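You operate a simulated robot arm through the tools that you are given. There is no shell and no other tool.

You run a simulated two-armed robot. Do the job below in one go: nothing can be reset, and whatever is moved stays where it is left.

TASK
Soak one pad in each caddy: of each colour the one with the most ml on its print.
Fine: blue for the wall, green for the rack, orange for the cupboard, grey for the floor; outer seats.

Only the result counts: the job must be done as asked and must still hold three seconds after the hand-in. Knocking over, shifting, dropping, spilling or breaking anything else fails it.

THE ROBOT
Two 7-joint arms with fingered hands on one trunk that stands fixed in place. Base frame: the origin is at the foot of the trunk, x ahead of it, y to its left, z up; the work surface is at about z = 86.6. Units: cm, degrees, N and s.
The left shoulder is at [2.1, 26.9, 114.7], the right one opposite. Each reaches about 129.8 cm from its shoulder. Payload 5 kg a hand.
Tool frame (each hand has its own): the origin (TCP) lies between the finger pads and is the grasp point; the fingertips stand 4.2 cm ahead of it; z points along the fingers, y is the line along which they close. The gripper opens to 20.8 cm; its body begins 11.9 cm behind the TCP. The gripper is a hand of 4 fingers: y runs from the thumb to the fingers, the wrist lies at [0, 0, -31.7] in the tool frame, and closing takes about 1.5 s.
Orientation is told as [roll, pitch, yaw] about the base's x, y, z axes, in that order, counted from this pose: with the fingers straight down and closing along the base's y, the tool's x points along the base's -x, its y along +y and its z along -z.

THE INTERFACE
- The arms move only by the tool move_arm. It takes "left_rows", "right_rows" or both (then of equal length, played together; a hand with none holds still); each is a list of rows, each a list of 7 numbers: the shift along the tool's x, y, z in units of 100 mm (1.0 is 100 mm), then the turn, a rotation vector about the tool's x, y, z in units of 60 degrees (1.0 is 60 degrees), then the closure in counts, from 0 (fully open) to 255 (shut). In form: [[tx, ty, tz, ax, ay, az, grip], ...]. A call has 1 to 20 rows; each row is the pose to reach, as a shift and turn from the pose commanded when the call began, along the tool's axes at that moment. A call with a number of a shift or a turn outside -1 to 1 is refused whole. A row lasts 0.2 s, in which the tool goes at most 5 cm and 8.6 degrees; a call with a longer step from one row to the next is refused whole, and so is a gripper value outside its range. A pose out of reach is approached as far as the arm can. The call stops where the force on the tool passes 90 N (or 10 N more than at its start, if that is more) or the arm is blocked; 0.2 s more then pass. Each finger travels about 15.3 cm/s and halts on what it meets, pressing with about 25 N; the grip force reading is that of the motor and also rises with nothing between the fingers. The clock runs only during rows and for 0.2 s after the last one: add rows that repeat a pose to give the fingers time. It gives the time, the measured TCP pose, the force on the tool (base axes), the opening and the grip force at its end, in the units of the frame above (readings bear some noise), with the torque about the TCP (base axes, N m) and any sound that the robot's microphone picked up, and new pictures: "pictures" is both (left out), scene, wrist or none (wrist: the cameras of the hands that moved).
- Cameras (640 x 400 px; columns grow to the right, rows downward): "scene" is now at [16.18, 0.22, 141.74]; the picture's right is [0.01, -1.00, 0.00], its down [-0.52, -0.00, -0.86] and it looks along [0.86, 0.00, -0.52] (base axes); focal length 258 px, centre (320, 200). "left" rides on the left gripper at [-9.4, 0.1, -14.6] in its tool frame; the picture's right is [-0.01, -1.00, 0.00], its down [0.84, -0.01, -0.54] and it looks along [0.54, -0.01, 0.84] (tool axes); focal length 280 px, centre (320, 200). "right" rides on the right gripper at [9.4, 0.1, -14.6] in its tool frame; the picture's right is [-0.01, 1.00, 0.00], its down [-0.84, -0.01, -0.54] and it looks along [-0.54, -0.01, 0.84] (tool axes); focal length 280 px, centre (320, 200). There is no depth. A picture from a camera that has moved, and an enlarged one, comes with that camera's place and axes in the base frame and with its lens.
- move_column(by): moves the trunk up (or, below 0, down) by that many cm; the arms and the scene camera ride with it, the base frame stays. It gives what a move gives, with no picture.
- grasp_type(shape, hand): the hand has 4 fingers and takes this shape, open, in about a second: jaw (thumb against the fingers, like two jaws); tri (thumb and two fingers); tip (a fingertip pinch); poke (one finger out to press); point (the index stretched); flat (the hand flat); cup (the hand cupped); fist (a fist). The gripper value then closes the fingers along that shape, each until it touches; the sizes above hold for jaw. It gives what a move gives, with no picture.
- turn_head(pan, tilt): turns the head with the scene camera to pan (to the left, within 80 degrees either way) and tilt (down, from -29 to 69), counted from straight ahead of the robot (the tilt from the chest, where the trunk bows). It gives what a move gives, and a new picture of the scene camera.
- enlarge(camera, box): a new picture of the part [left, top, right, bottom] of that camera's present view, enlarged. It takes no simulated time.
- close_job(): hands the job in; it is judged then, once.

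Places have to be worked out from the pictures, the camera data and where the tool is seen. Open the grippers and draw the arms clear of the work before you hand the job in, unless the task says otherwise.

The tools are called after ">>>" by a JSON object that holds its "fn" and its "kwargs". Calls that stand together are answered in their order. move_arm: Moves the arms, as the interface text tells. Its arguments: {"type":"object","properties":{"left_rows":{"type":"array"},"right_rows":{"type":"array"},"pictures":{"type":"string","enum":["both","scene","wrist","none"]}},"required":[]} The other tools are called the same way: move_column (by) moves the trunk up or down; grasp_type (shape, hand) gives the hand a shape; turn_head (pan, tilt) turns the head that bears the scene camera; enlarge (camera, box) takes an enlarged picture of a part of a camera's view; close_job () hands the job in.

At the start:

```text
clock: 0.0
left_tool_pos: [54.4, 40.07, 117.49]
left_tcp_rot: [-0.1, 0.0, 8.5]
left_contact_force: [0.1, 1.1, 0.0]
left_torque: [0.01, 0.02, 0.0]
left_opening: 20.78
left_grip_force: 0.1
left_shape: jaw
right_tool_pos: [74.83, -21.43, 109.63]
right_tcp_rot: [0.0, 0.0, 8.5]
right_contact_force: [-0.3, 0.3, 0.6]
right_torque: [-0.02, 0.02, 0.0]
right_opening: 20.8
right_grip_force: 0.0
right_shape: jaw
trunk travel left (down, up): [-52.5, 9.6]
head pan, tilt (commanded): [0.3, 31.0]
```

scene: 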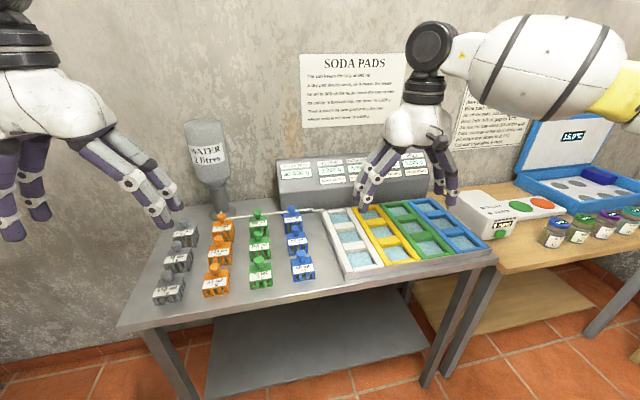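
right: 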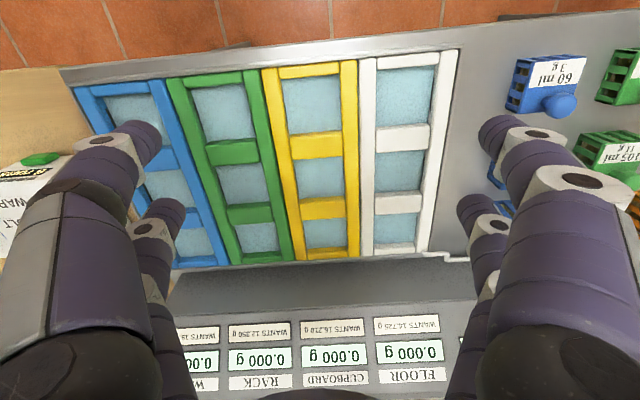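
left: 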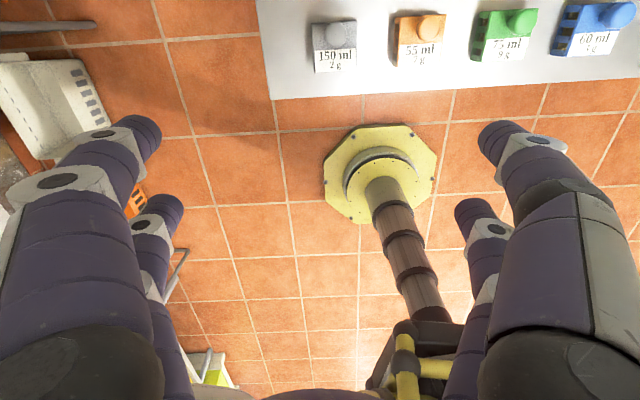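

I'll start by reading the signs, the prints on the pads and the caddy labels closely.

>>> {"fn": "enlarge", "kwargs": {"camera": "scene", "box": [290, 45, 410, 130]}}

>>> {"fn": "enlarge", "kwargs": {"camera": "scene", "box": [140, 195, 330, 315]}}

>>> {"fn": "enlarge", "kwargs": {"camera": "scene", "box": [270, 145, 500, 285]}}

>>> {"fn": "enlarge", "kwargs": {"camera": "scene", "box": [440, 80, 640, 260]}}

```text
4.71 times, centred on (350, 88) of scene
camera zoom: at [16.18, 0.22, 141.74], right [0.01, -1.0, 0.0], down [-0.52, 0.0, -0.86], along [0.86, 0.0, -0.52], focal length 1215 px, centre (179, 729)
```

zoom: 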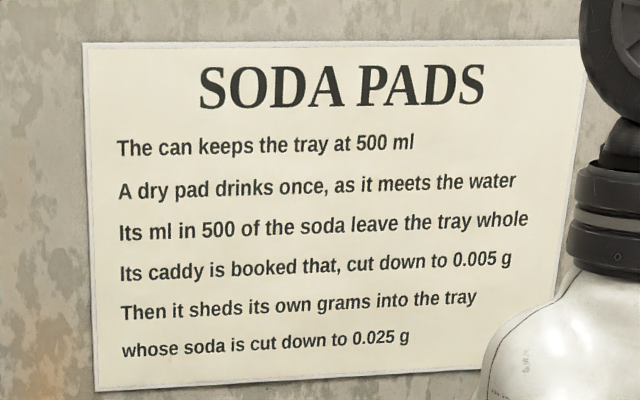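

```text
3.33 times, centred on (235, 255) of scene
camera zoom: at [16.18, 0.22, 141.74], right [0.01, -1.0, 0.0], down [-0.52, 0.0, -0.86], along [0.86, 0.0, -0.52], focal length 861 px, centre (603, 17)
```

zoom: 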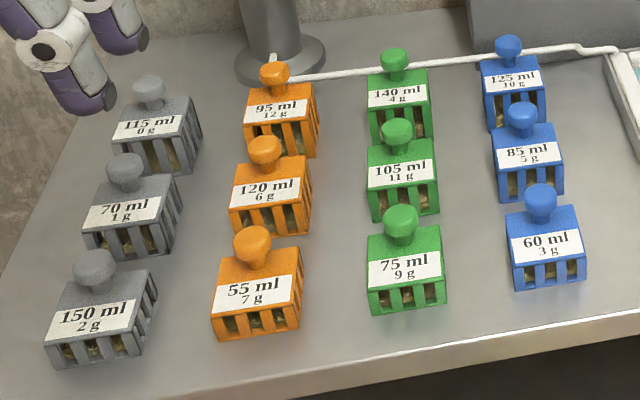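

```text
2.78 times, centred on (385, 215) of scene
camera zoom: at [16.18, 0.22, 141.74], right [0.01, -1.0, 0.0], down [-0.52, 0.0, -0.86], along [0.86, 0.0, -0.52], focal length 719 px, centre (139, 158)
```

zoom: 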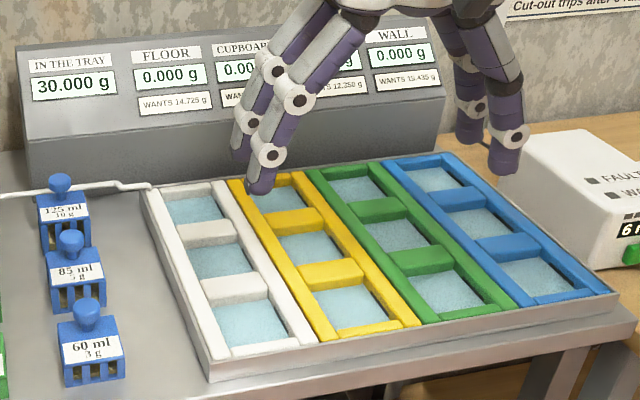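

```text
2.22 times, centred on (540, 170) of scene
camera zoom: at [16.18, 0.22, 141.74], right [0.01, -1.0, 0.0], down [-0.52, 0.0, -0.86], along [0.86, 0.0, -0.52], focal length 574 px, centre (-169, 267)
```

zoom: 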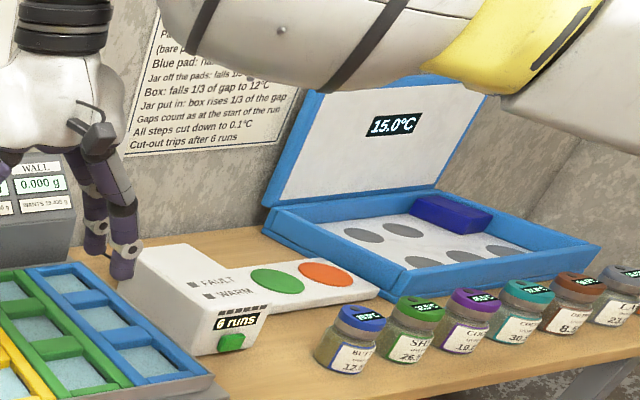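

The sign says a dry pad drinks once as it meets the water, so the first contact must be in the right caddy. I'll look closer at the pads, the caddies and the other sign, to check the prints and what the seats look like.

>>> {"fn": "enlarge", "kwargs": {"camera": "scene", "box": [140, 210, 240, 310]}}

>>> {"fn": "enlarge", "kwargs": {"camera": "scene", "box": [230, 200, 330, 290]}}

>>> {"fn": "enlarge", "kwargs": {"camera": "scene", "box": [310, 195, 420, 285]}}

>>> {"fn": "enlarge", "kwargs": {"camera": "scene", "box": [390, 185, 500, 275]}}

>>> {"fn": "enlarge", "kwargs": {"camera": "right", "box": [60, 40, 480, 270]}}

>>> {"fn": "enlarge", "kwargs": {"camera": "right", "box": [160, 300, 480, 400]}}

```text
4.00 times, centred on (190, 260) of scene
camera zoom: at [16.18, 0.22, 141.74], right [0.01, -1.0, 0.0], down [-0.52, 0.0, -0.86], along [0.86, 0.0, -0.52], focal length 1033 px, centre (840, -40)
```

zoom: 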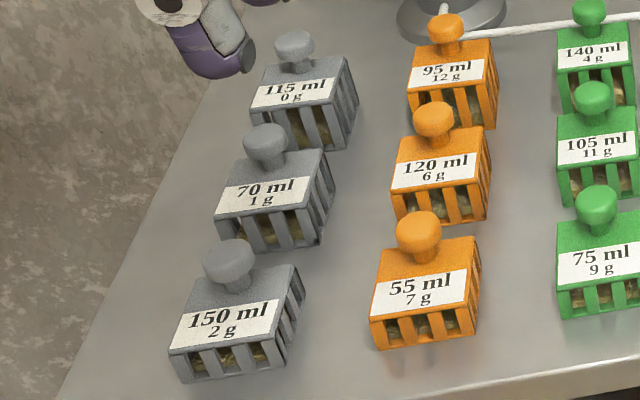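

```text
4.44 times, centred on (280, 245) of scene
camera zoom: at [16.18, 0.22, 141.74], right [0.01, -1.0, 0.0], down [-0.52, 0.0, -0.86], along [0.86, 0.0, -0.52], focal length 1148 px, centre (498, 0)
```

zoom: 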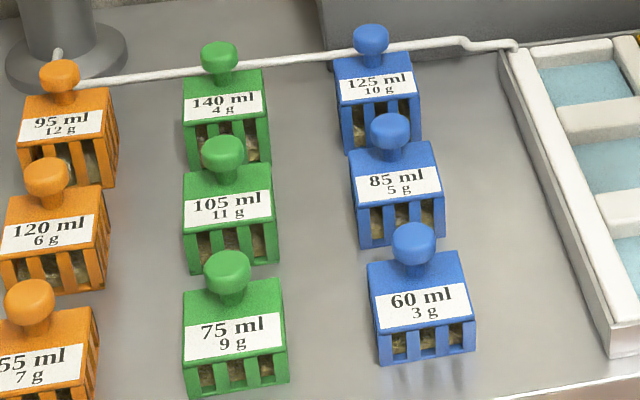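

```text
4.44 times, centred on (365, 240) of scene
camera zoom: at [16.18, 0.22, 141.74], right [0.01, -1.0, 0.0], down [-0.52, 0.0, -0.86], along [0.86, 0.0, -0.52], focal length 1148 px, centre (120, 22)
```

zoom: 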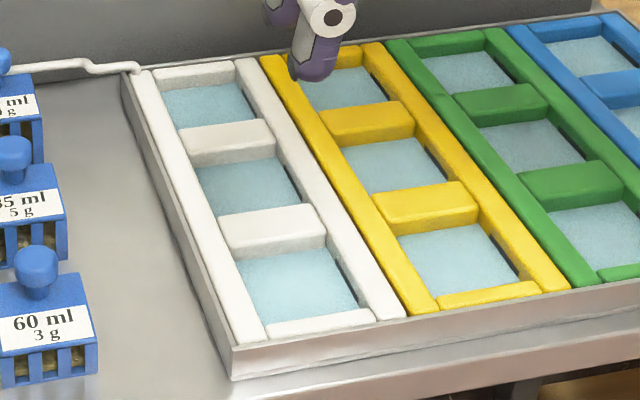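

```text
4.44 times, centred on (445, 230) of scene
camera zoom: at [16.18, 0.22, 141.74], right [0.01, -1.0, 0.0], down [-0.52, 0.0, -0.86], along [0.86, 0.0, -0.52], focal length 1148 px, centre (-236, 67)
```

zoom: 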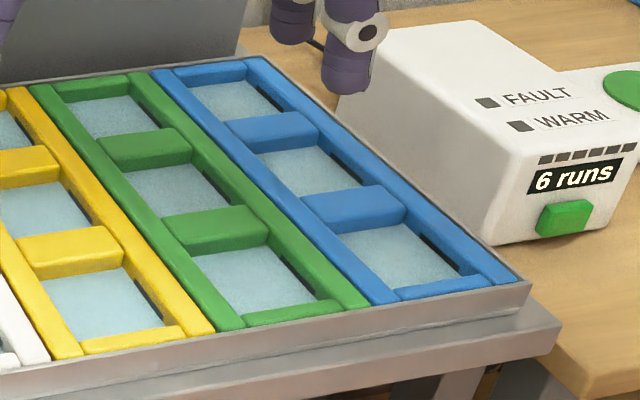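

```text
1.52 times, centred on (270, 155) of right
camera zoom: at [65.53, -22.91, 124.37], right [-0.13, 0.99, 0.0], down [0.83, 0.11, 0.54], along [0.53, 0.07, -0.84], focal length 427 px, centre (396, 269)
```

zoom: 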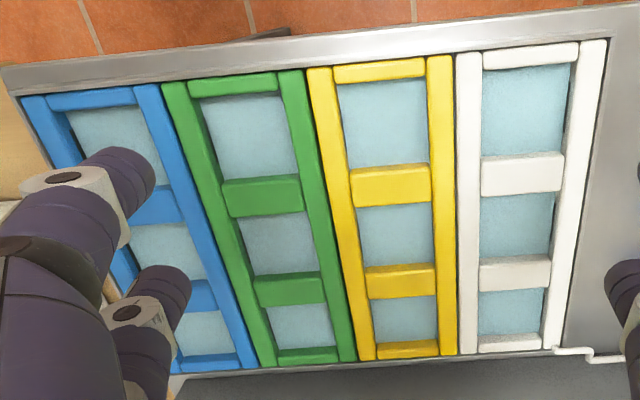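

```text
2.00 times, centred on (320, 350) of right
camera zoom: at [65.53, -22.91, 124.37], right [-0.13, 0.99, 0.0], down [0.83, 0.11, 0.54], along [0.53, 0.07, -0.84], focal length 561 px, centre (320, -100)
```

zoom: 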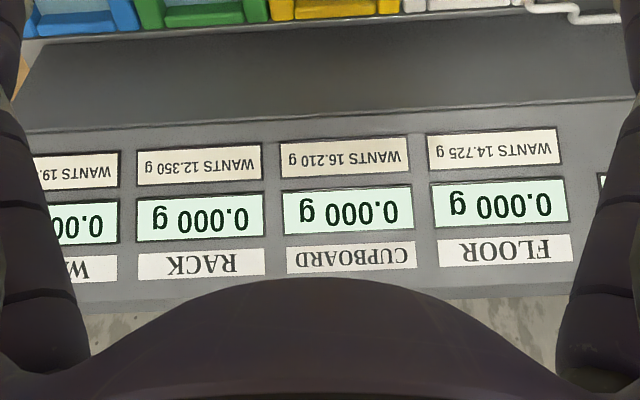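

Two things stand out from the first look. The caddies from left to right are white (floor), yellow (cupboard), green (rack) and blue (wall), and the bench appears turned about 10° from my base frame. The jaw fingers stand about 6 cm apart, so I'll try other hand shapes in free air to see which one pinches a knob.

>>> {"fn": "grasp_type", "kwargs": {"hand": "left", "shape": "tri"}}

>>> {"fn": "grasp_type", "kwargs": {"hand": "right", "shape": "tip"}}

```text
clock: 0.9
left_tool_pos: [54.34, 39.98, 117.62]
left_tcp_rot: [-0.1, -0.1, 8.6]
left_contact_force: [-0.3, 0.0, 0.0]
left_torque: [-0.03, 0.0, 0.05]
left_opening: 20.77
left_grip_force: 0.1
left_shape: tri
right_tool_pos: [74.91, -21.57, 109.73]
right_tcp_rot: [0.0, 0.0, 8.5]
right_contact_force: [0.5, 0.7, -0.6]
right_torque: [0.0, 0.0, 0.02]
right_opening: 20.79
right_grip_force: 0.1
right_shape: jaw
trunk travel left (down, up): [-52.5, 9.6]
head pan, tilt (commanded): [0.3, 31.0]
```

```text
clock: 1.8
left_tool_pos: [54.46, 40.09, 117.49]
left_tcp_rot: [-0.1, 0.1, 8.7]
left_contact_force: [0.7, 0.0, 0.1]
left_torque: [0.03, -0.01, -0.01]
left_opening: 20.79
left_grip_force: 0.1
left_shape: tri
right_tool_pos: [74.87, -21.61, 109.73]
right_tcp_rot: [-0.1, -0.1, 8.5]
right_contact_force: [-0.7, -0.2, 1.1]
right_torque: [0.01, -0.01, 0.02]
right_opening: 20.77
right_grip_force: 0.1
right_shape: tip
trunk travel left (down, up): [-52.5, 9.6]
head pan, tilt (commanded): [0.3, 31.0]
```

Both shapes are taken. I'll close both hands partway in free air, staying put, and look at them through the wrist cameras.

>>> {"fn": "move_arm", "kwargs": {"left_rows": [[0, 0, 0, 0, 0, 0, 120], [0, 0, 0, 0, 0, 0, 120], [0, 0, 0, 0, 0, 0, 120], [0, 0, 0, 0, 0, 0, 120], [0, 0, 0, 0, 0, 0, 120]], "right_rows": [[0, 0, 0, 0, 0, 0, 120], [0, 0, 0, 0, 0, 0, 120], [0, 0, 0, 0, 0, 0, 120], [0, 0, 0, 0, 0, 0, 120], [0, 0, 0, 0, 0, 0, 120]], "pictures": "both"}}

```text
clock: 3.0
left_tool_pos: [54.49, 39.95, 117.58]
left_tcp_rot: [-0.1, 0.0, 8.7]
left_contact_force: [-0.1, -0.2, -0.2]
left_torque: [-0.01, -0.01, 0.02]
left_opening: 11.07
left_grip_force: 0.0
left_shape: tri
right_tool_pos: [74.88, -21.58, 109.67]
right_tcp_rot: [0.0, 0.0, 8.5]
right_contact_force: [0.5, -0.5, -1.2]
right_torque: [0.03, -0.02, 0.0]
right_opening: 11.07
right_grip_force: 0.1
right_shape: tip
trunk travel left (down, up): [-52.5, 9.6]
head pan, tilt (commanded): [0.3, 31.0]
camera scene: at [16.18, 0.22, 141.74], right [0.01, -1.0, 0.0], down [-0.52, 0.0, -0.86], along [0.86, 0.0, -0.52], focal length 258 px, centre (320, 200)
camera right: at [65.53, -22.91, 124.37], right [-0.13, 0.99, 0.0], down [0.83, 0.11, 0.54], along [0.53, 0.07, -0.84], focal length 280 px, centre (320, 200)
camera left: at [63.62, 41.55, 132.18], right [0.16, -0.99, 0.0], down [-0.83, -0.14, 0.54], along [-0.53, -0.09, -0.84], focal length 280 px, centre (320, 200)
```

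scene: 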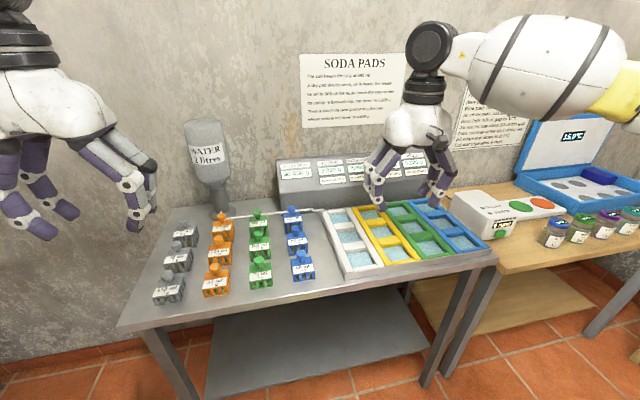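
right: 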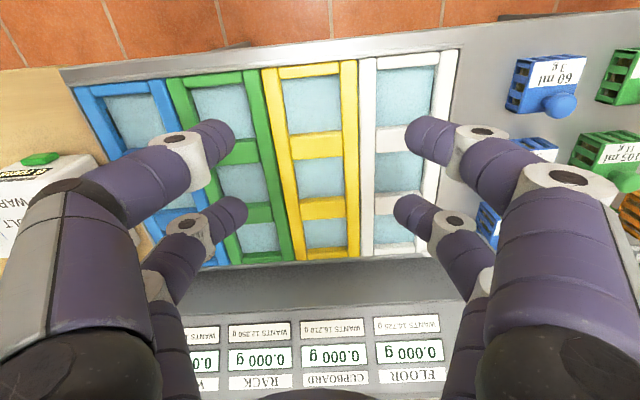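
left: 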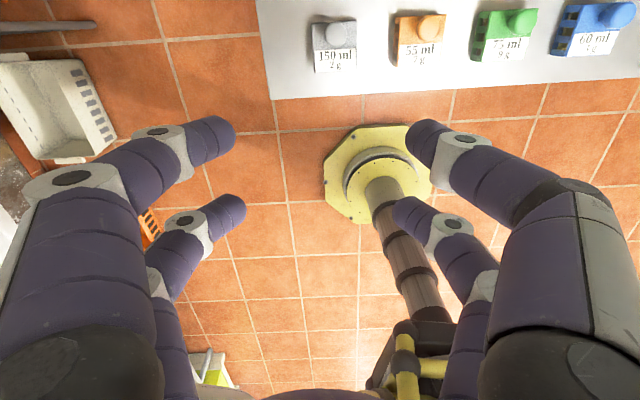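

At half closure the two shapes look alike, so I'll close both hands further to see how the fingertips meet.

>>> {"fn": "move_arm", "kwargs": {"left_rows": [[0, 0, 0, 0, 0, 0, 220], [0, 0, 0, 0, 0, 0, 220], [0, 0, 0, 0, 0, 0, 220], [0, 0, 0, 0, 0, 0, 220], [0, 0, 0, 0, 0, 0, 220]], "right_rows": [[0, 0, 0, 0, 0, 0, 220], [0, 0, 0, 0, 0, 0, 220], [0, 0, 0, 0, 0, 0, 220], [0, 0, 0, 0, 0, 0, 220], [0, 0, 0, 0, 0, 0, 220]], "pictures": "both"}}

```text
clock: 4.2
left_tool_pos: [54.43, 39.96, 117.49]
left_tcp_rot: [-0.1, 0.0, 8.6]
left_contact_force: [-0.2, 0.0, -0.1]
left_torque: [0.0, 0.05, 0.0]
left_opening: 2.88
left_grip_force: 0.0
left_shape: tri
right_tool_pos: [74.91, -21.55, 109.74]
right_tcp_rot: [-0.1, 0.0, 8.5]
right_contact_force: [-0.6, 0.1, 0.0]
right_torque: [-0.01, 0.02, -0.01]
right_opening: 2.89
right_grip_force: 0.0
right_shape: tip
trunk travel left (down, up): [-52.5, 9.6]
head pan, tilt (commanded): [0.3, 31.0]
camera scene: at [16.18, 0.22, 141.74], right [0.01, -1.0, 0.0], down [-0.52, 0.0, -0.86], along [0.86, 0.0, -0.52], focal length 258 px, centre (320, 200)
camera right: at [65.53, -22.91, 124.37], right [-0.13, 0.99, 0.0], down [0.83, 0.11, 0.54], along [0.53, 0.07, -0.84], focal length 280 px, centre (320, 200)
camera left: at [63.62, 41.55, 132.18], right [0.16, -0.99, 0.0], down [-0.83, -0.14, 0.54], along [-0.53, -0.09, -0.84], focal length 280 px, centre (320, 200)
```

scene: 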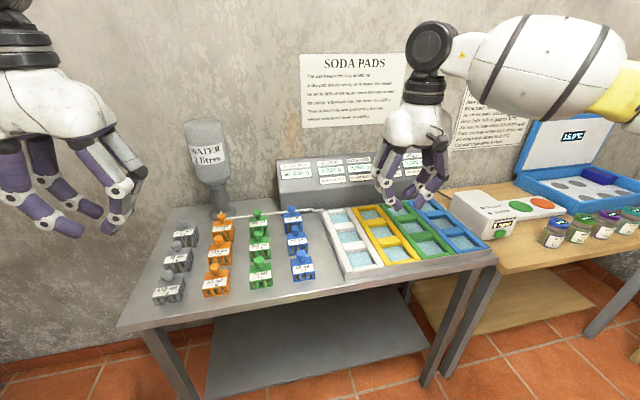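
right: 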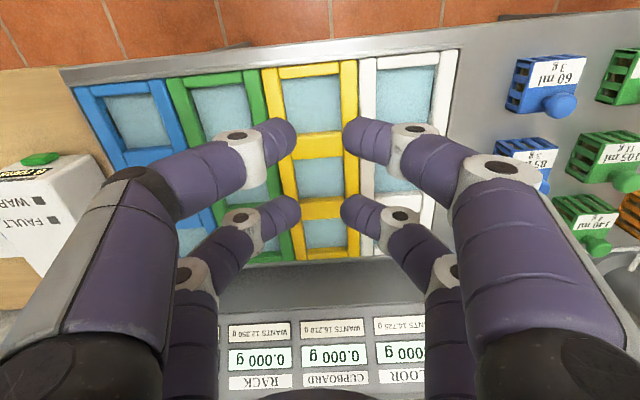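
left: 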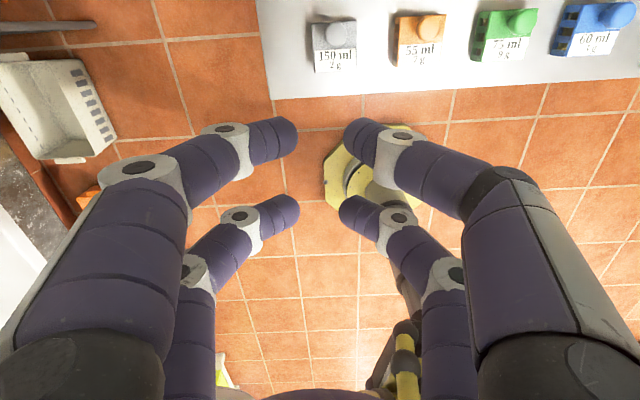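

All four digits stay in two rows about 6 cm apart, at tool x ≈ ±3. I'll close fully to see whether the tips converge on the centreline in either shape.

>>> {"fn": "move_arm", "kwargs": {"left_rows": [[0, 0, 0, 0, 0, 0, 255], [0, 0, 0, 0, 0, 0, 255], [0, 0, 0, 0, 0, 0, 255], [0, 0, 0, 0, 0, 0, 255]], "right_rows": [[0, 0, 0, 0, 0, 0, 255], [0, 0, 0, 0, 0, 0, 255], [0, 0, 0, 0, 0, 0, 255], [0, 0, 0, 0, 0, 0, 255]], "pictures": "wrist"}}

>>> {"fn": "enlarge", "kwargs": {"camera": "scene", "box": [350, 90, 480, 220]}}

>>> {"fn": "enlarge", "kwargs": {"camera": "scene", "box": [0, 60, 180, 250]}}

```text
clock: 5.2
left_tool_pos: [54.39, 39.99, 117.52]
left_tcp_rot: [-0.1, 0.0, 8.6]
left_contact_force: [-0.4, 1.6, -0.8]
left_torque: [-0.01, 0.05, -0.02]
left_opening: 0.0
left_grip_force: 25.5
left_shape: tri
right_tool_pos: [74.84, -21.58, 109.65]
right_tcp_rot: [0.1, 0.0, 8.5]
right_contact_force: [0.2, 0.0, 0.4]
right_torque: [0.0, -0.02, 0.0]
right_opening: 0.0
right_grip_force: 24.5
right_shape: tip
trunk travel left (down, up): [-52.5, 9.6]
head pan, tilt (commanded): [0.3, 31.0]
camera right: at [65.53, -22.91, 124.37], right [-0.13, 0.99, 0.0], down [0.83, 0.11, 0.54], along [0.53, 0.07, -0.84], focal length 280 px, centre (320, 200)
camera left: at [63.62, 41.55, 132.18], right [0.16, -0.99, 0.0], down [-0.83, -0.14, 0.54], along [-0.53, -0.09, -0.84], focal length 280 px, centre (320, 200)
```

right: 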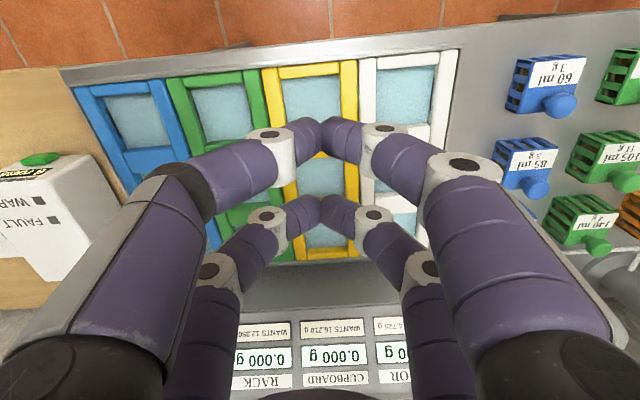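
left: 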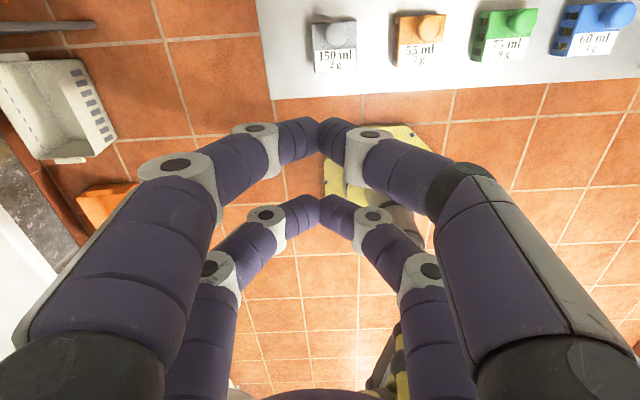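

```text
3.08 times, centred on (415, 155) of scene
camera zoom: at [16.18, 0.22, 141.74], right [0.01, -1.0, 0.0], down [-0.52, 0.0, -0.86], along [0.86, 0.0, -0.52], focal length 795 px, centre (28, 338)
```

zoom: 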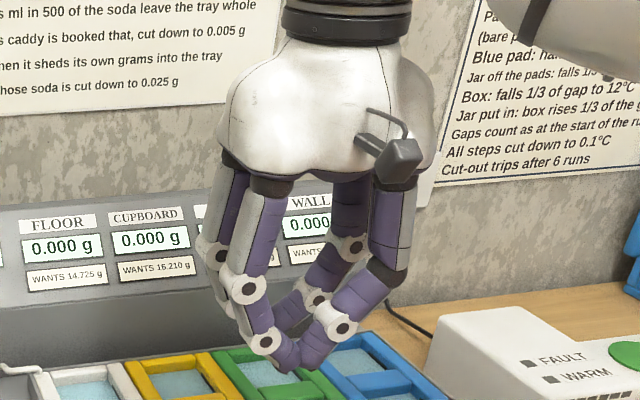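

```text
2.11 times, centred on (90, 155) of scene
camera zoom: at [16.18, 0.22, 141.74], right [0.01, -1.0, 0.0], down [-0.52, 0.0, -0.86], along [0.86, 0.0, -0.52], focal length 544 px, centre (804, 295)
```

zoom: 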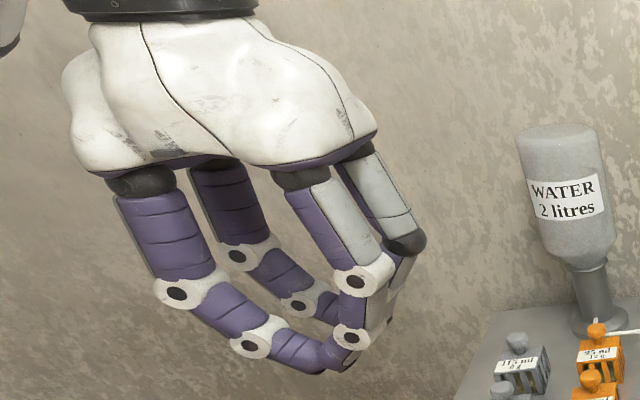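

The tips close as two opposing pairs at tool x ≈ ±3.1, meeting about 4.2 cm ahead of the TCP, so I can pinch a knob with one pair. Now I'll measure the seats and pads with enlarged views from the right wrist camera.

>>> {"fn": "enlarge", "kwargs": {"camera": "right", "box": [250, 40, 490, 190]}}

>>> {"fn": "enlarge", "kwargs": {"camera": "right", "box": [60, 60, 300, 210]}}

>>> {"fn": "enlarge", "kwargs": {"camera": "right", "box": [470, 30, 640, 280]}}

>>> {"fn": "enlarge", "kwargs": {"camera": "scene", "box": [455, 85, 535, 155]}}

```text
2.67 times, centred on (370, 115) of right
camera zoom: at [65.53, -22.91, 124.37], right [-0.13, 0.99, 0.0], down [0.83, 0.11, 0.54], along [0.53, 0.07, -0.84], focal length 748 px, centre (187, 427)
```

zoom: 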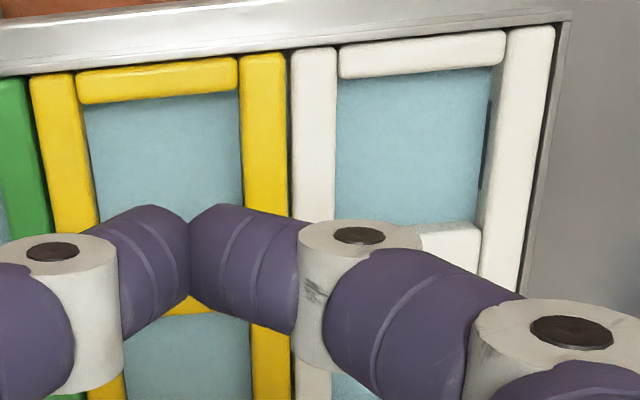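

```text
2.67 times, centred on (180, 135) of right
camera zoom: at [65.53, -22.91, 124.37], right [-0.13, 0.99, 0.0], down [0.83, 0.11, 0.54], along [0.53, 0.07, -0.84], focal length 748 px, centre (693, 373)
```

zoom: 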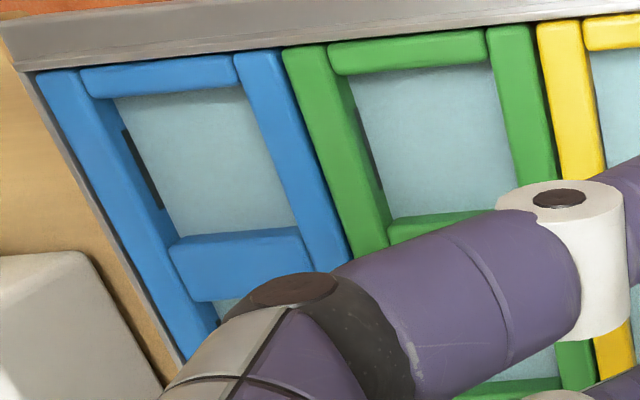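

```text
1.60 times, centred on (555, 155) of right
camera zoom: at [65.53, -22.91, 124.37], right [-0.13, 0.99, 0.0], down [0.83, 0.11, 0.54], along [0.53, 0.07, -0.84], focal length 449 px, centre (-56, 272)
```

zoom: 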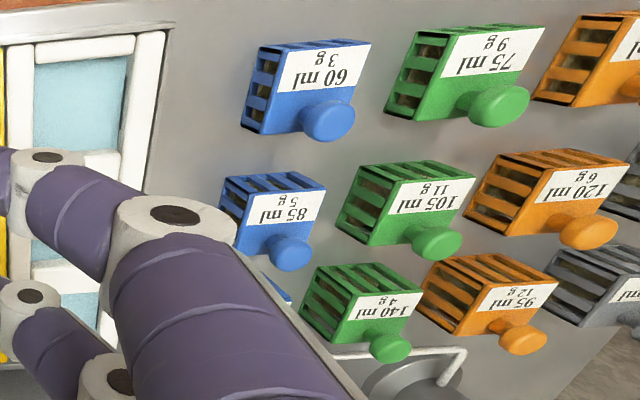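

```text
5.71 times, centred on (495, 120) of scene
camera zoom: at [16.18, 0.22, 141.74], right [0.01, -1.0, 0.0], down [-0.52, 0.0, -0.86], along [0.86, 0.0, -0.52], focal length 1476 px, centre (-680, 657)
```

zoom: 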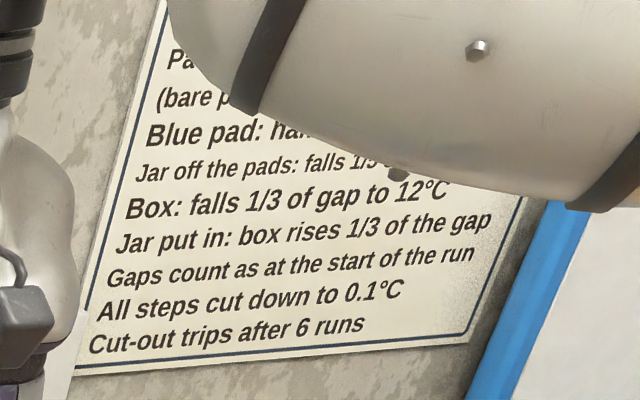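

Rim tops work out to about z ≈ 88.5, and each seat window is about 7 × 6.7 cm against pads of about 5.5 cm. Knob caps sit at about z ≈ 93.4. I'll take the right hand to hover near the blue 125 ml pad, high above everything, partly closed.

>>> {"fn": "move_arm", "kwargs": {"right_rows": [[0, 0, -0.1, 0, 0, 0, 120], [-0.1, 0.2, -0.2, 0, 0, 0, 120], [-0.2, 0.4, -0.25, 0, 0, 0, 120], [-0.3, 0.6, -0.25, 0, 0, 0, 120], [-0.4, 0.8, -0.25, 0, 0, 0, 120], [-0.45, 0.96, -0.25, 0, 0, 0, 120]], "pictures": "none"}}

>>> {"fn": "move_arm", "kwargs": {"right_rows": [[-0.1, 0.2, 0, 0, 0, 0, 120], [-0.2, 0.4, 0, 0, 0, 0, 120], [-0.3, 0.6, 0, 0, 0, 0, 120], [-0.4, 0.8, 0, 0, 0, 0, 120], [-0.45, 0.96, 0, 0, 0, 0, 120]], "pictures": "none"}}

>>> {"fn": "move_arm", "kwargs": {"right_rows": [[-0.05, 0.2, 0, 0, 0, 0, 120], [-0.1, 0.4, 0, 0, 0, 0, 120], [-0.15, 0.6, 0, 0, 0, 0, 120], [-0.2, 0.8, 0, 0, 0, 0, 120], [-0.2, 0.9, 0, 0, 0, 0, 120]], "pictures": "both"}}

```text
clock: 6.6
left_tool_pos: [54.35, 39.98, 117.45]
left_tcp_rot: [-0.1, 0.0, 8.6]
left_contact_force: [0.1, -0.4, -0.3]
left_torque: [-0.1, -0.01, -0.04]
left_opening: 0.0
left_grip_force: 25.4
left_shape: tri
right_tool_pos: [77.84, -11.18, 112.3]
right_tcp_rot: [0.0, 0.0, 8.5]
right_contact_force: [0.1, 0.3, 0.0]
right_torque: [-0.05, 0.02, -0.02]
right_opening: 10.99
right_grip_force: 0.1
right_shape: tip
trunk travel left (down, up): [-52.5, 9.6]
head pan, tilt (commanded): [0.3, 31.0]
```

```text
clock: 7.8
left_tool_pos: [54.42, 39.96, 117.44]
left_tcp_rot: [-0.1, -0.1, 8.6]
left_contact_force: [0.6, 0.8, -0.3]
left_torque: [-0.07, -0.01, 0.0]
left_opening: 0.0
left_grip_force: 24.7
left_shape: tri
right_tool_pos: [80.79, -0.99, 112.16]
right_tcp_rot: [-0.1, 0.0, 8.4]
right_contact_force: [0.9, 0.5, 0.0]
right_torque: [-0.06, 0.02, -0.01]
right_opening: 10.99
right_grip_force: 0.2
right_shape: tip
trunk travel left (down, up): [-52.5, 9.6]
head pan, tilt (commanded): [0.3, 31.0]
```

```text
clock: 9.0
left_tool_pos: [54.41, 40.02, 117.56]
left_tcp_rot: [-0.1, 0.0, 8.7]
left_contact_force: [0.6, -0.5, 0.9]
left_torque: [-0.02, 0.0, -0.01]
left_opening: 0.0
left_grip_force: 24.9
left_shape: tri
right_tool_pos: [81.68, 8.06, 112.25]
right_tcp_rot: [0.0, -0.1, 8.5]
right_contact_force: [-0.1, -0.8, 0.7]
right_torque: [0.0, 0.02, -0.02]
right_opening: 10.99
right_grip_force: 0.1
right_shape: tip
trunk travel left (down, up): [-52.5, 9.6]
head pan, tilt (commanded): [0.3, 31.0]
camera scene: at [16.17, 0.23, 141.74], right [0.01, -1.0, 0.0], down [-0.52, 0.0, -0.86], along [0.86, 0.0, -0.52], focal length 258 px, centre (320, 200)
camera right: at [72.4, 6.68, 126.87], right [-0.13, 0.99, 0.0], down [0.83, 0.11, 0.54], along [0.53, 0.07, -0.84], focal length 280 px, centre (320, 200)
```

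scene: 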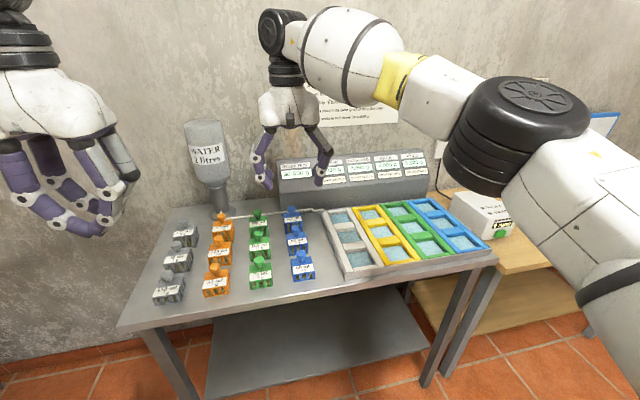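
right: 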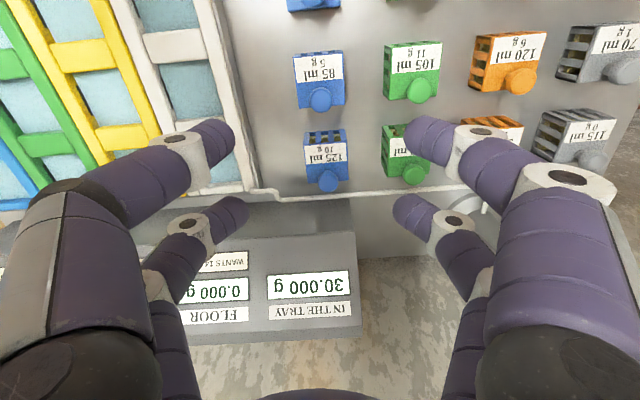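

The wrist view puts the blue 125 ml knob near (90.7, 10.3) at z ≈ 93.4, and the scene view agrees. I'll zoom in to get its yaw and height before lowering.

>>> {"fn": "enlarge", "kwargs": {"camera": "right", "box": [270, 30, 450, 210]}}

>>> {"fn": "enlarge", "kwargs": {"camera": "scene", "box": [240, 180, 340, 240]}}

```text
2.22 times, centred on (360, 120) of right
camera zoom: at [72.4, 6.68, 126.87], right [-0.13, 0.99, 0.0], down [0.83, 0.11, 0.54], along [0.53, 0.07, -0.84], focal length 623 px, centre (231, 378)
```

zoom: 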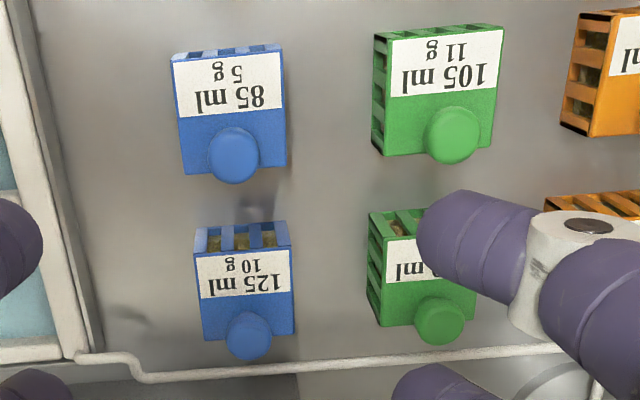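

```text
6.40 times, centred on (290, 210) of scene
camera zoom: at [16.17, 0.23, 141.74], right [0.01, -1.0, 0.0], down [-0.52, 0.0, -0.86], along [0.86, 0.0, -0.52], focal length 1653 px, centre (512, 136)
```

zoom: 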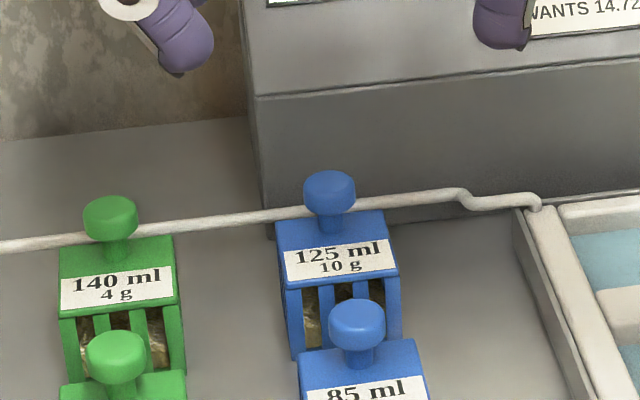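

Triangulating the two views gives the blue knob cap at about (90.3, 10.25, 93.8), with a body of about 6.1 cm, top z ≈ 90 and yaw ≈ 12.5°. I'll turn the hand to that yaw and lower to just above the knob, with the far finger pair straddling it.

>>> {"fn": "move_arm", "kwargs": {"right_rows": [[-0.12, 0.01, 0.15, 0, 0, -0.0133, 175], [-0.24, 0.03, 0.3, 0, 0, -0.0267, 175], [-0.36, 0.04, 0.45, 0, 0, -0.04, 175], [-0.48, 0.05, 0.6, 0, 0, -0.0533, 175], [-0.576, 0.065, 0.75, 0, 0, -0.0667, 175], [-0.576, 0.065, 0.9, 0, 0, -0.0667, 175], [-0.576, 0.065, 0.95, 0, 0, -0.0667, 175]], "pictures": "both"}}

```text
clock: 10.8
left_tool_pos: [54.41, 39.72, 117.61]
left_tcp_rot: [0.0, 0.0, 8.6]
left_contact_force: [0.8, -2.6, 0.7]
left_torque: [0.32, 0.07, 0.0]
left_opening: 0.0
left_grip_force: 25.3
left_shape: tri
right_tool_pos: [91.3, 1.52, 104.64]
right_tcp_rot: [1.7, -0.9, 7.0]
right_contact_force: [-0.5, -1.7, -0.6]
right_torque: [0.25, 0.02, 0.0]
right_opening: 6.51
right_grip_force: 0.1
right_shape: tip
right hand out of reach, approached as far as the arm can: row 5
trunk travel left (down, up): [-52.5, 9.6]
head pan, tilt (commanded): [0.3, 31.0]
stopped in row 7 (right hand): the arm was blocked; the commanded pose is now the measured one
camera scene: at [16.22, -0.03, 141.74], right [0.0, -1.0, 0.0], down [-0.52, 0.0, -0.86], along [0.86, 0.01, -0.52], focal length 258 px, centre (320, 200)
camera right: at [81.73, -0.15, 119.01], right [-0.11, 0.99, 0.03], down [0.83, 0.07, 0.55], along [0.54, 0.09, -0.84], focal length 280 px, centre (320, 200)
```

scene: 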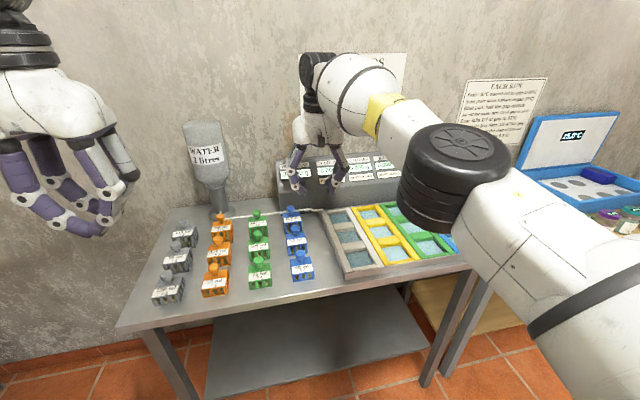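
right: 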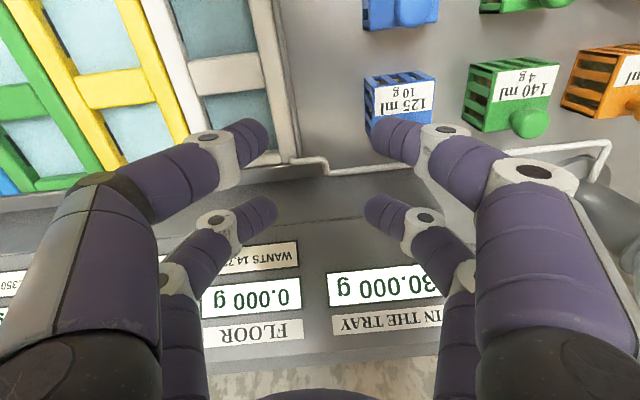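

The right arm ran out of reach there and drifted over toward the console, though nothing was touched (forces stay small). I'll back the hand away toward the robot and up first.

>>> {"fn": "move_arm", "kwargs": {"right_rows": [[0.1, 0, -0.1, 0, 0, 0, 175], [0.25, 0, -0.25, 0, 0, 0, 175], [0.4, 0, -0.4, 0, 0, 0, 175], [0.55, 0, -0.55, 0, 0, 0, 175], [0.7, 0, -0.6, 0, 0, 0, 175], [0.85, 0, -0.6, 0, 0, 0, 175], [1.0, 0, -0.6, 0, 0, 0, 175]], "pictures": "scene"}}

```text
clock: 12.4
left_tool_pos: [54.35, 40.03, 117.54]
left_tcp_rot: [0.0, -0.1, 8.7]
left_contact_force: [-0.4, -0.2, 0.4]
left_torque: [-0.02, -0.03, 0.03]
left_opening: 0.0
left_grip_force: 25.2
left_shape: tri
right_tool_pos: [80.77, 0.73, 110.44]
right_tcp_rot: [1.6, -0.7, 7.6]
right_contact_force: [0.6, -0.8, 0.3]
right_torque: [0.05, -0.01, -0.02]
right_opening: 6.5
right_grip_force: 0.0
right_shape: tip
trunk travel left (down, up): [-52.5, 9.6]
head pan, tilt (commanded): [0.3, 31.0]
camera scene: at [16.16, 0.19, 141.75], right [0.01, -1.0, 0.0], down [-0.52, 0.0, -0.86], along [0.86, 0.01, -0.52], focal length 258 px, centre (320, 200)
```

scene: 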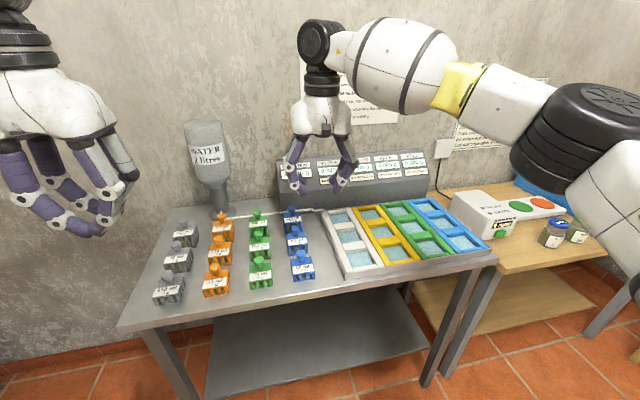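

Back at a comfortable pose. For this far pick I'll tilt the hand about 15° so the wrist leans back toward the shoulder, and hover over the blue 125 ml knob at a safe height.

>>> {"fn": "move_arm", "kwargs": {"right_rows": [[-0.05, 0.1, 0, 0.005, -0.04, -0.014, 175], [-0.1, 0.2, 0, 0.009, -0.08, -0.027, 175], [-0.2, 0.32, 0.05, 0.014, -0.12, -0.041, 175], [-0.3, 0.44, 0.1, 0.018, -0.16, -0.055, 175], [-0.42, 0.55, 0.15, 0.023, -0.2, -0.07, 175], [-0.55, 0.66, 0.2, 0.027, -0.238, -0.082, 175], [-0.65, 0.74, 0.22, 0.027, -0.238, -0.082, 175], [-0.69, 0.784, 0.24, 0.027, -0.238, -0.082, 175]], "pictures": "both"}}

```text
clock: 14.2
left_tool_pos: [54.46, 40.01, 117.53]
left_tcp_rot: [-0.1, 0.0, 8.7]
left_contact_force: [0.2, -0.2, -0.2]
left_torque: [-0.01, 0.0, 0.03]
left_opening: 0.0
left_grip_force: 25.4
left_shape: tri
right_tool_pos: [86.8, 9.55, 108.29]
right_tcp_rot: [-0.8, -15.1, 12.4]
right_contact_force: [0.7, 0.9, -0.3]
right_torque: [-0.03, 0.0, -0.02]
right_opening: 6.52
right_grip_force: 0.0
right_shape: tip
trunk travel left (down, up): [-52.5, 9.6]
head pan, tilt (commanded): [0.3, 31.0]
camera scene: at [16.18, 0.23, 141.74], right [0.01, -1.0, 0.0], down [-0.52, 0.0, -0.86], along [0.86, 0.0, -0.52], focal length 258 px, centre (320, 200)
camera right: at [74.15, 6.98, 120.04], right [-0.2, 0.98, -0.01], down [0.66, 0.14, 0.74], along [0.73, 0.14, -0.67], focal length 280 px, centre (320, 200)
```

scene: 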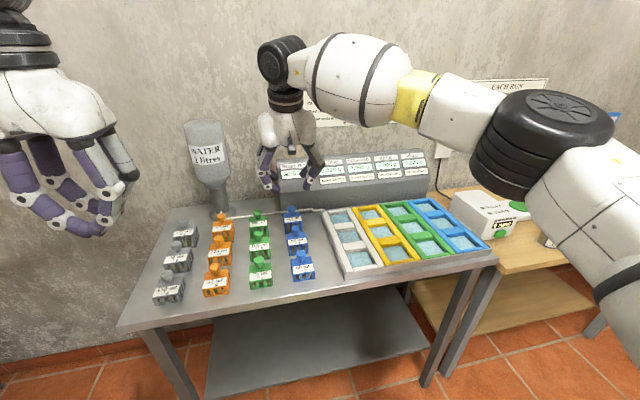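
right: 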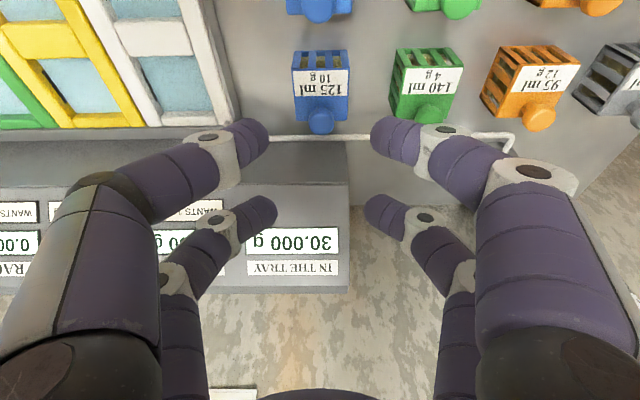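

The tilted hover is reached, and the knob again reads at about (90.25, 10.4), centred laterally between the fingers. I'll lower 9 cm and look again before straddling it.

>>> {"fn": "move_arm", "kwargs": {"right_rows": [[0.043, 0.002, 0.144, 0, 0, 0, 175], [0.086, 0.004, 0.288, 0, 0, 0, 175], [0.129, 0.006, 0.432, 0, 0, 0, 175], [0.172, 0.008, 0.575, 0, 0, 0, 175], [0.215, 0.01, 0.72, 0, 0, 0, 175], [0.258, 0.012, 0.863, 0, 0, 0, 175]], "pictures": "both"}}

>>> {"fn": "enlarge", "kwargs": {"camera": "scene", "box": [230, 140, 350, 240]}}

```text
clock: 15.6
left_tool_pos: [54.4, 39.98, 117.61]
left_tcp_rot: [-0.1, 0.1, 8.7]
left_contact_force: [0.8, -0.1, -0.5]
left_torque: [0.0, 0.04, 0.01]
left_opening: 0.0
left_grip_force: 25.0
left_shape: tri
right_tool_pos: [86.49, 9.51, 99.29]
right_tcp_rot: [-0.8, -15.2, 12.4]
right_contact_force: [1.3, -0.3, -0.3]
right_torque: [0.03, 0.03, 0.01]
right_opening: 6.51
right_grip_force: 0.1
right_shape: tip
trunk travel left (down, up): [-52.5, 9.6]
head pan, tilt (commanded): [0.3, 31.0]
camera scene: at [16.22, 0.23, 141.73], right [0.01, -1.0, 0.0], down [-0.52, 0.0, -0.86], along [0.86, 0.0, -0.52], focal length 258 px, centre (320, 200)
camera right: at [73.86, 6.93, 110.97], right [-0.2, 0.98, -0.01], down [0.66, 0.14, 0.74], along [0.73, 0.14, -0.67], focal length 280 px, centre (320, 200)
```

scene: 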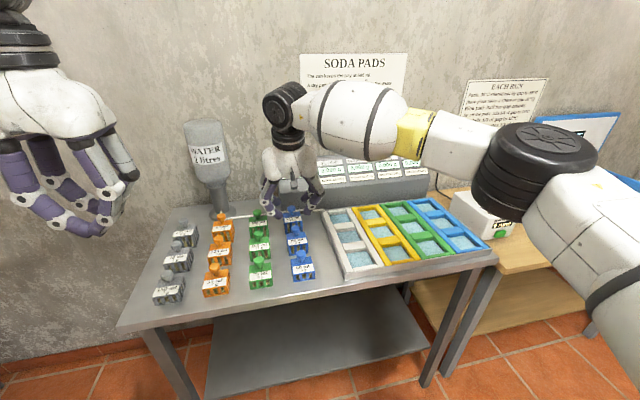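
right: 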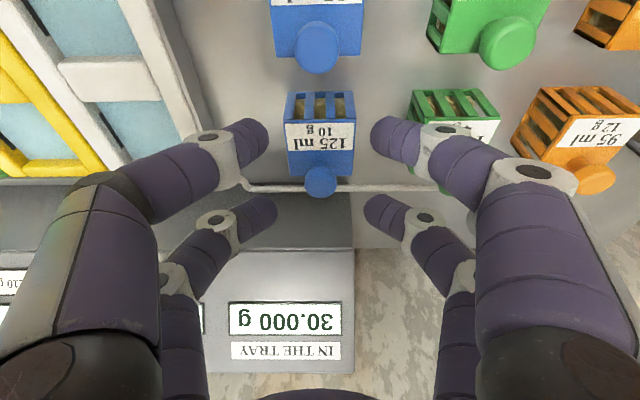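

```text
4.00 times, centred on (290, 190) of scene
camera zoom: at [16.22, 0.23, 141.73], right [0.01, -1.0, 0.0], down [-0.52, 0.0, -0.86], along [0.86, 0.0, -0.52], focal length 1033 px, centre (440, 240)
```

zoom: 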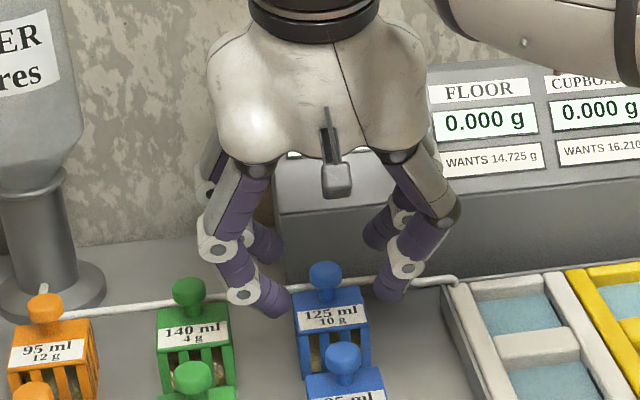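

The knob sits centred between the finger pairs at about (90.1, 10.35). I'll go down the last 3 cm so the far pair straddles the cap.

>>> {"fn": "move_arm", "kwargs": {"right_rows": [[0.03, 0.001, 0.1, 0, 0, 0, 175], [0.06, 0.002, 0.2, 0, 0, 0, 175], [0.09, 0.003, 0.306, 0, 0, 0, 175]], "pictures": "wrist"}}

>>> {"fn": "enlarge", "kwargs": {"camera": "scene", "box": [230, 140, 350, 240]}}

>>> {"fn": "enlarge", "kwargs": {"camera": "right", "box": [220, 120, 420, 260]}}

```text
clock: 16.4
left_tool_pos: [54.48, 39.94, 117.62]
left_tcp_rot: [-0.1, 0.1, 8.8]
left_contact_force: [0.6, 0.3, 0.0]
left_torque: [0.01, 0.07, -0.01]
left_opening: 0.0
left_grip_force: 24.9
left_shape: tri
right_tool_pos: [86.54, 9.34, 95.92]
right_tcp_rot: [-0.6, -15.1, 12.4]
right_contact_force: [-0.4, -0.7, -0.5]
right_torque: [0.01, 0.06, 0.03]
right_opening: 6.52
right_grip_force: 0.0
right_shape: tip
trunk travel left (down, up): [-52.5, 9.6]
head pan, tilt (commanded): [0.3, 31.0]
camera right: at [73.88, 6.83, 107.73], right [-0.2, 0.98, -0.01], down [0.66, 0.14, 0.74], along [0.73, 0.14, -0.67], focal length 280 px, centre (320, 200)
```

right: 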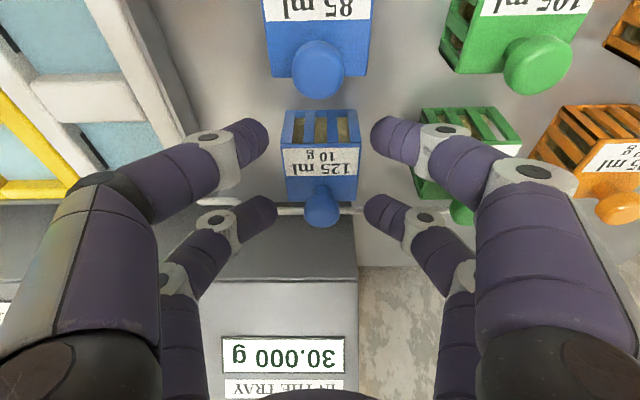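

```text
4.00 times, centred on (290, 190) of scene
camera zoom: at [16.22, 0.22, 141.73], right [0.01, -1.0, 0.0], down [-0.52, 0.0, -0.86], along [0.86, 0.0, -0.52], focal length 1033 px, centre (440, 240)
```

zoom: 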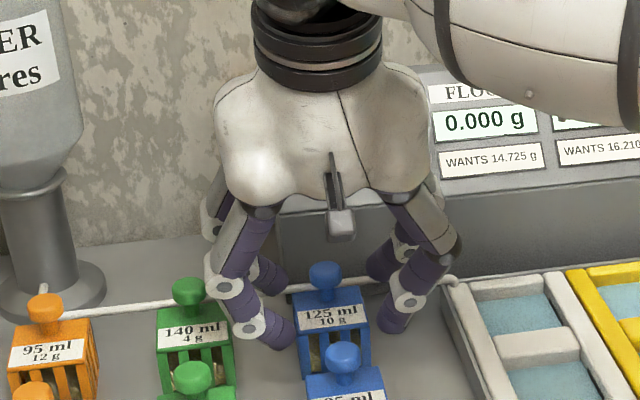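

```text
2.86 times, centred on (320, 190) of right
camera zoom: at [73.88, 6.83, 107.73], right [-0.2, 0.98, -0.01], down [0.66, 0.14, 0.74], along [0.73, 0.14, -0.67], focal length 801 px, centre (320, 229)
```

zoom: 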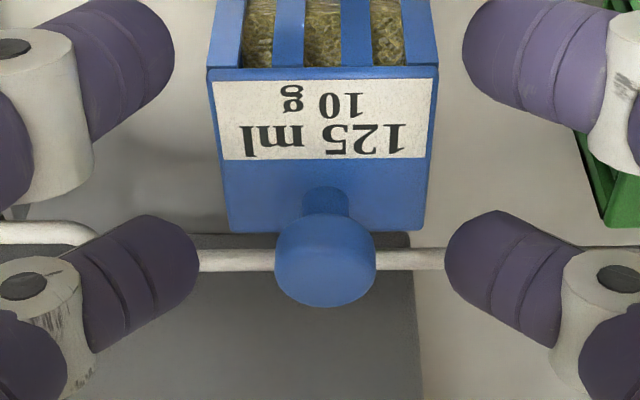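

The far pair is level with the cap and the near pair is clear in the gap ahead of the pad. I'll close gently and hold.

>>> {"fn": "move_arm", "kwargs": {"right_rows": [[0, 0, 0, 0, 0, 0, 205], [0, 0, 0, 0, 0, 0, 225], [0, 0, 0, 0, 0, 0, 240], [0, 0, 0, 0, 0, 0, 255], [0, 0, 0, 0, 0, 0, 255], [0, 0, 0, 0, 0, 0, 255]], "pictures": "wrist"}}

>>> {"fn": "enlarge", "kwargs": {"camera": "right", "box": [220, 120, 420, 260]}}

```text
clock: 17.8
left_tool_pos: [54.28, 40.04, 117.48]
left_tcp_rot: [-0.1, 0.1, 8.7]
left_contact_force: [-0.4, -0.9, -0.4]
left_torque: [-0.01, 0.03, 0.02]
left_opening: 0.0
left_grip_force: 24.6
left_shape: tri
right_tool_pos: [86.34, 9.43, 96.03]
right_tcp_rot: [-0.8, -15.1, 12.4]
right_contact_force: [0.5, -0.1, 0.0]
right_torque: [0.0, 0.02, 0.0]
right_opening: 0.0
right_grip_force: 24.6
right_shape: tip
trunk travel left (down, up): [-52.5, 9.6]
head pan, tilt (commanded): [0.3, 31.0]
camera right: at [73.85, 6.85, 107.78], right [-0.2, 0.98, -0.01], down [0.66, 0.14, 0.74], along [0.73, 0.14, -0.67], focal length 280 px, centre (320, 200)
```

right: 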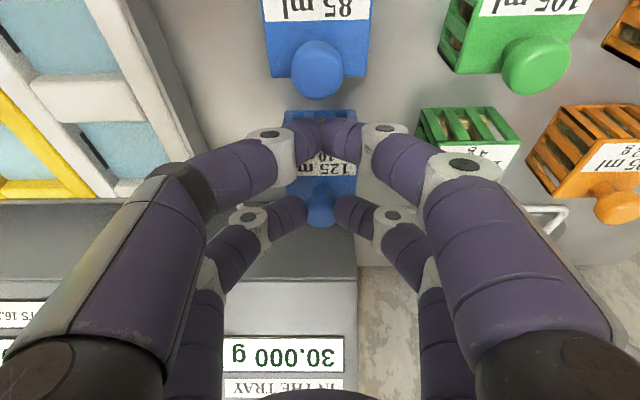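

```text
2.86 times, centred on (320, 190) of right
camera zoom: at [73.85, 6.85, 107.78], right [-0.2, 0.98, -0.01], down [0.66, 0.14, 0.74], along [0.73, 0.14, -0.67], focal length 801 px, centre (320, 229)
```

zoom: 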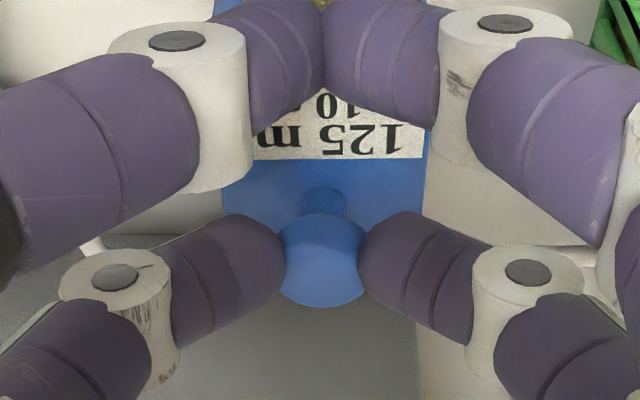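

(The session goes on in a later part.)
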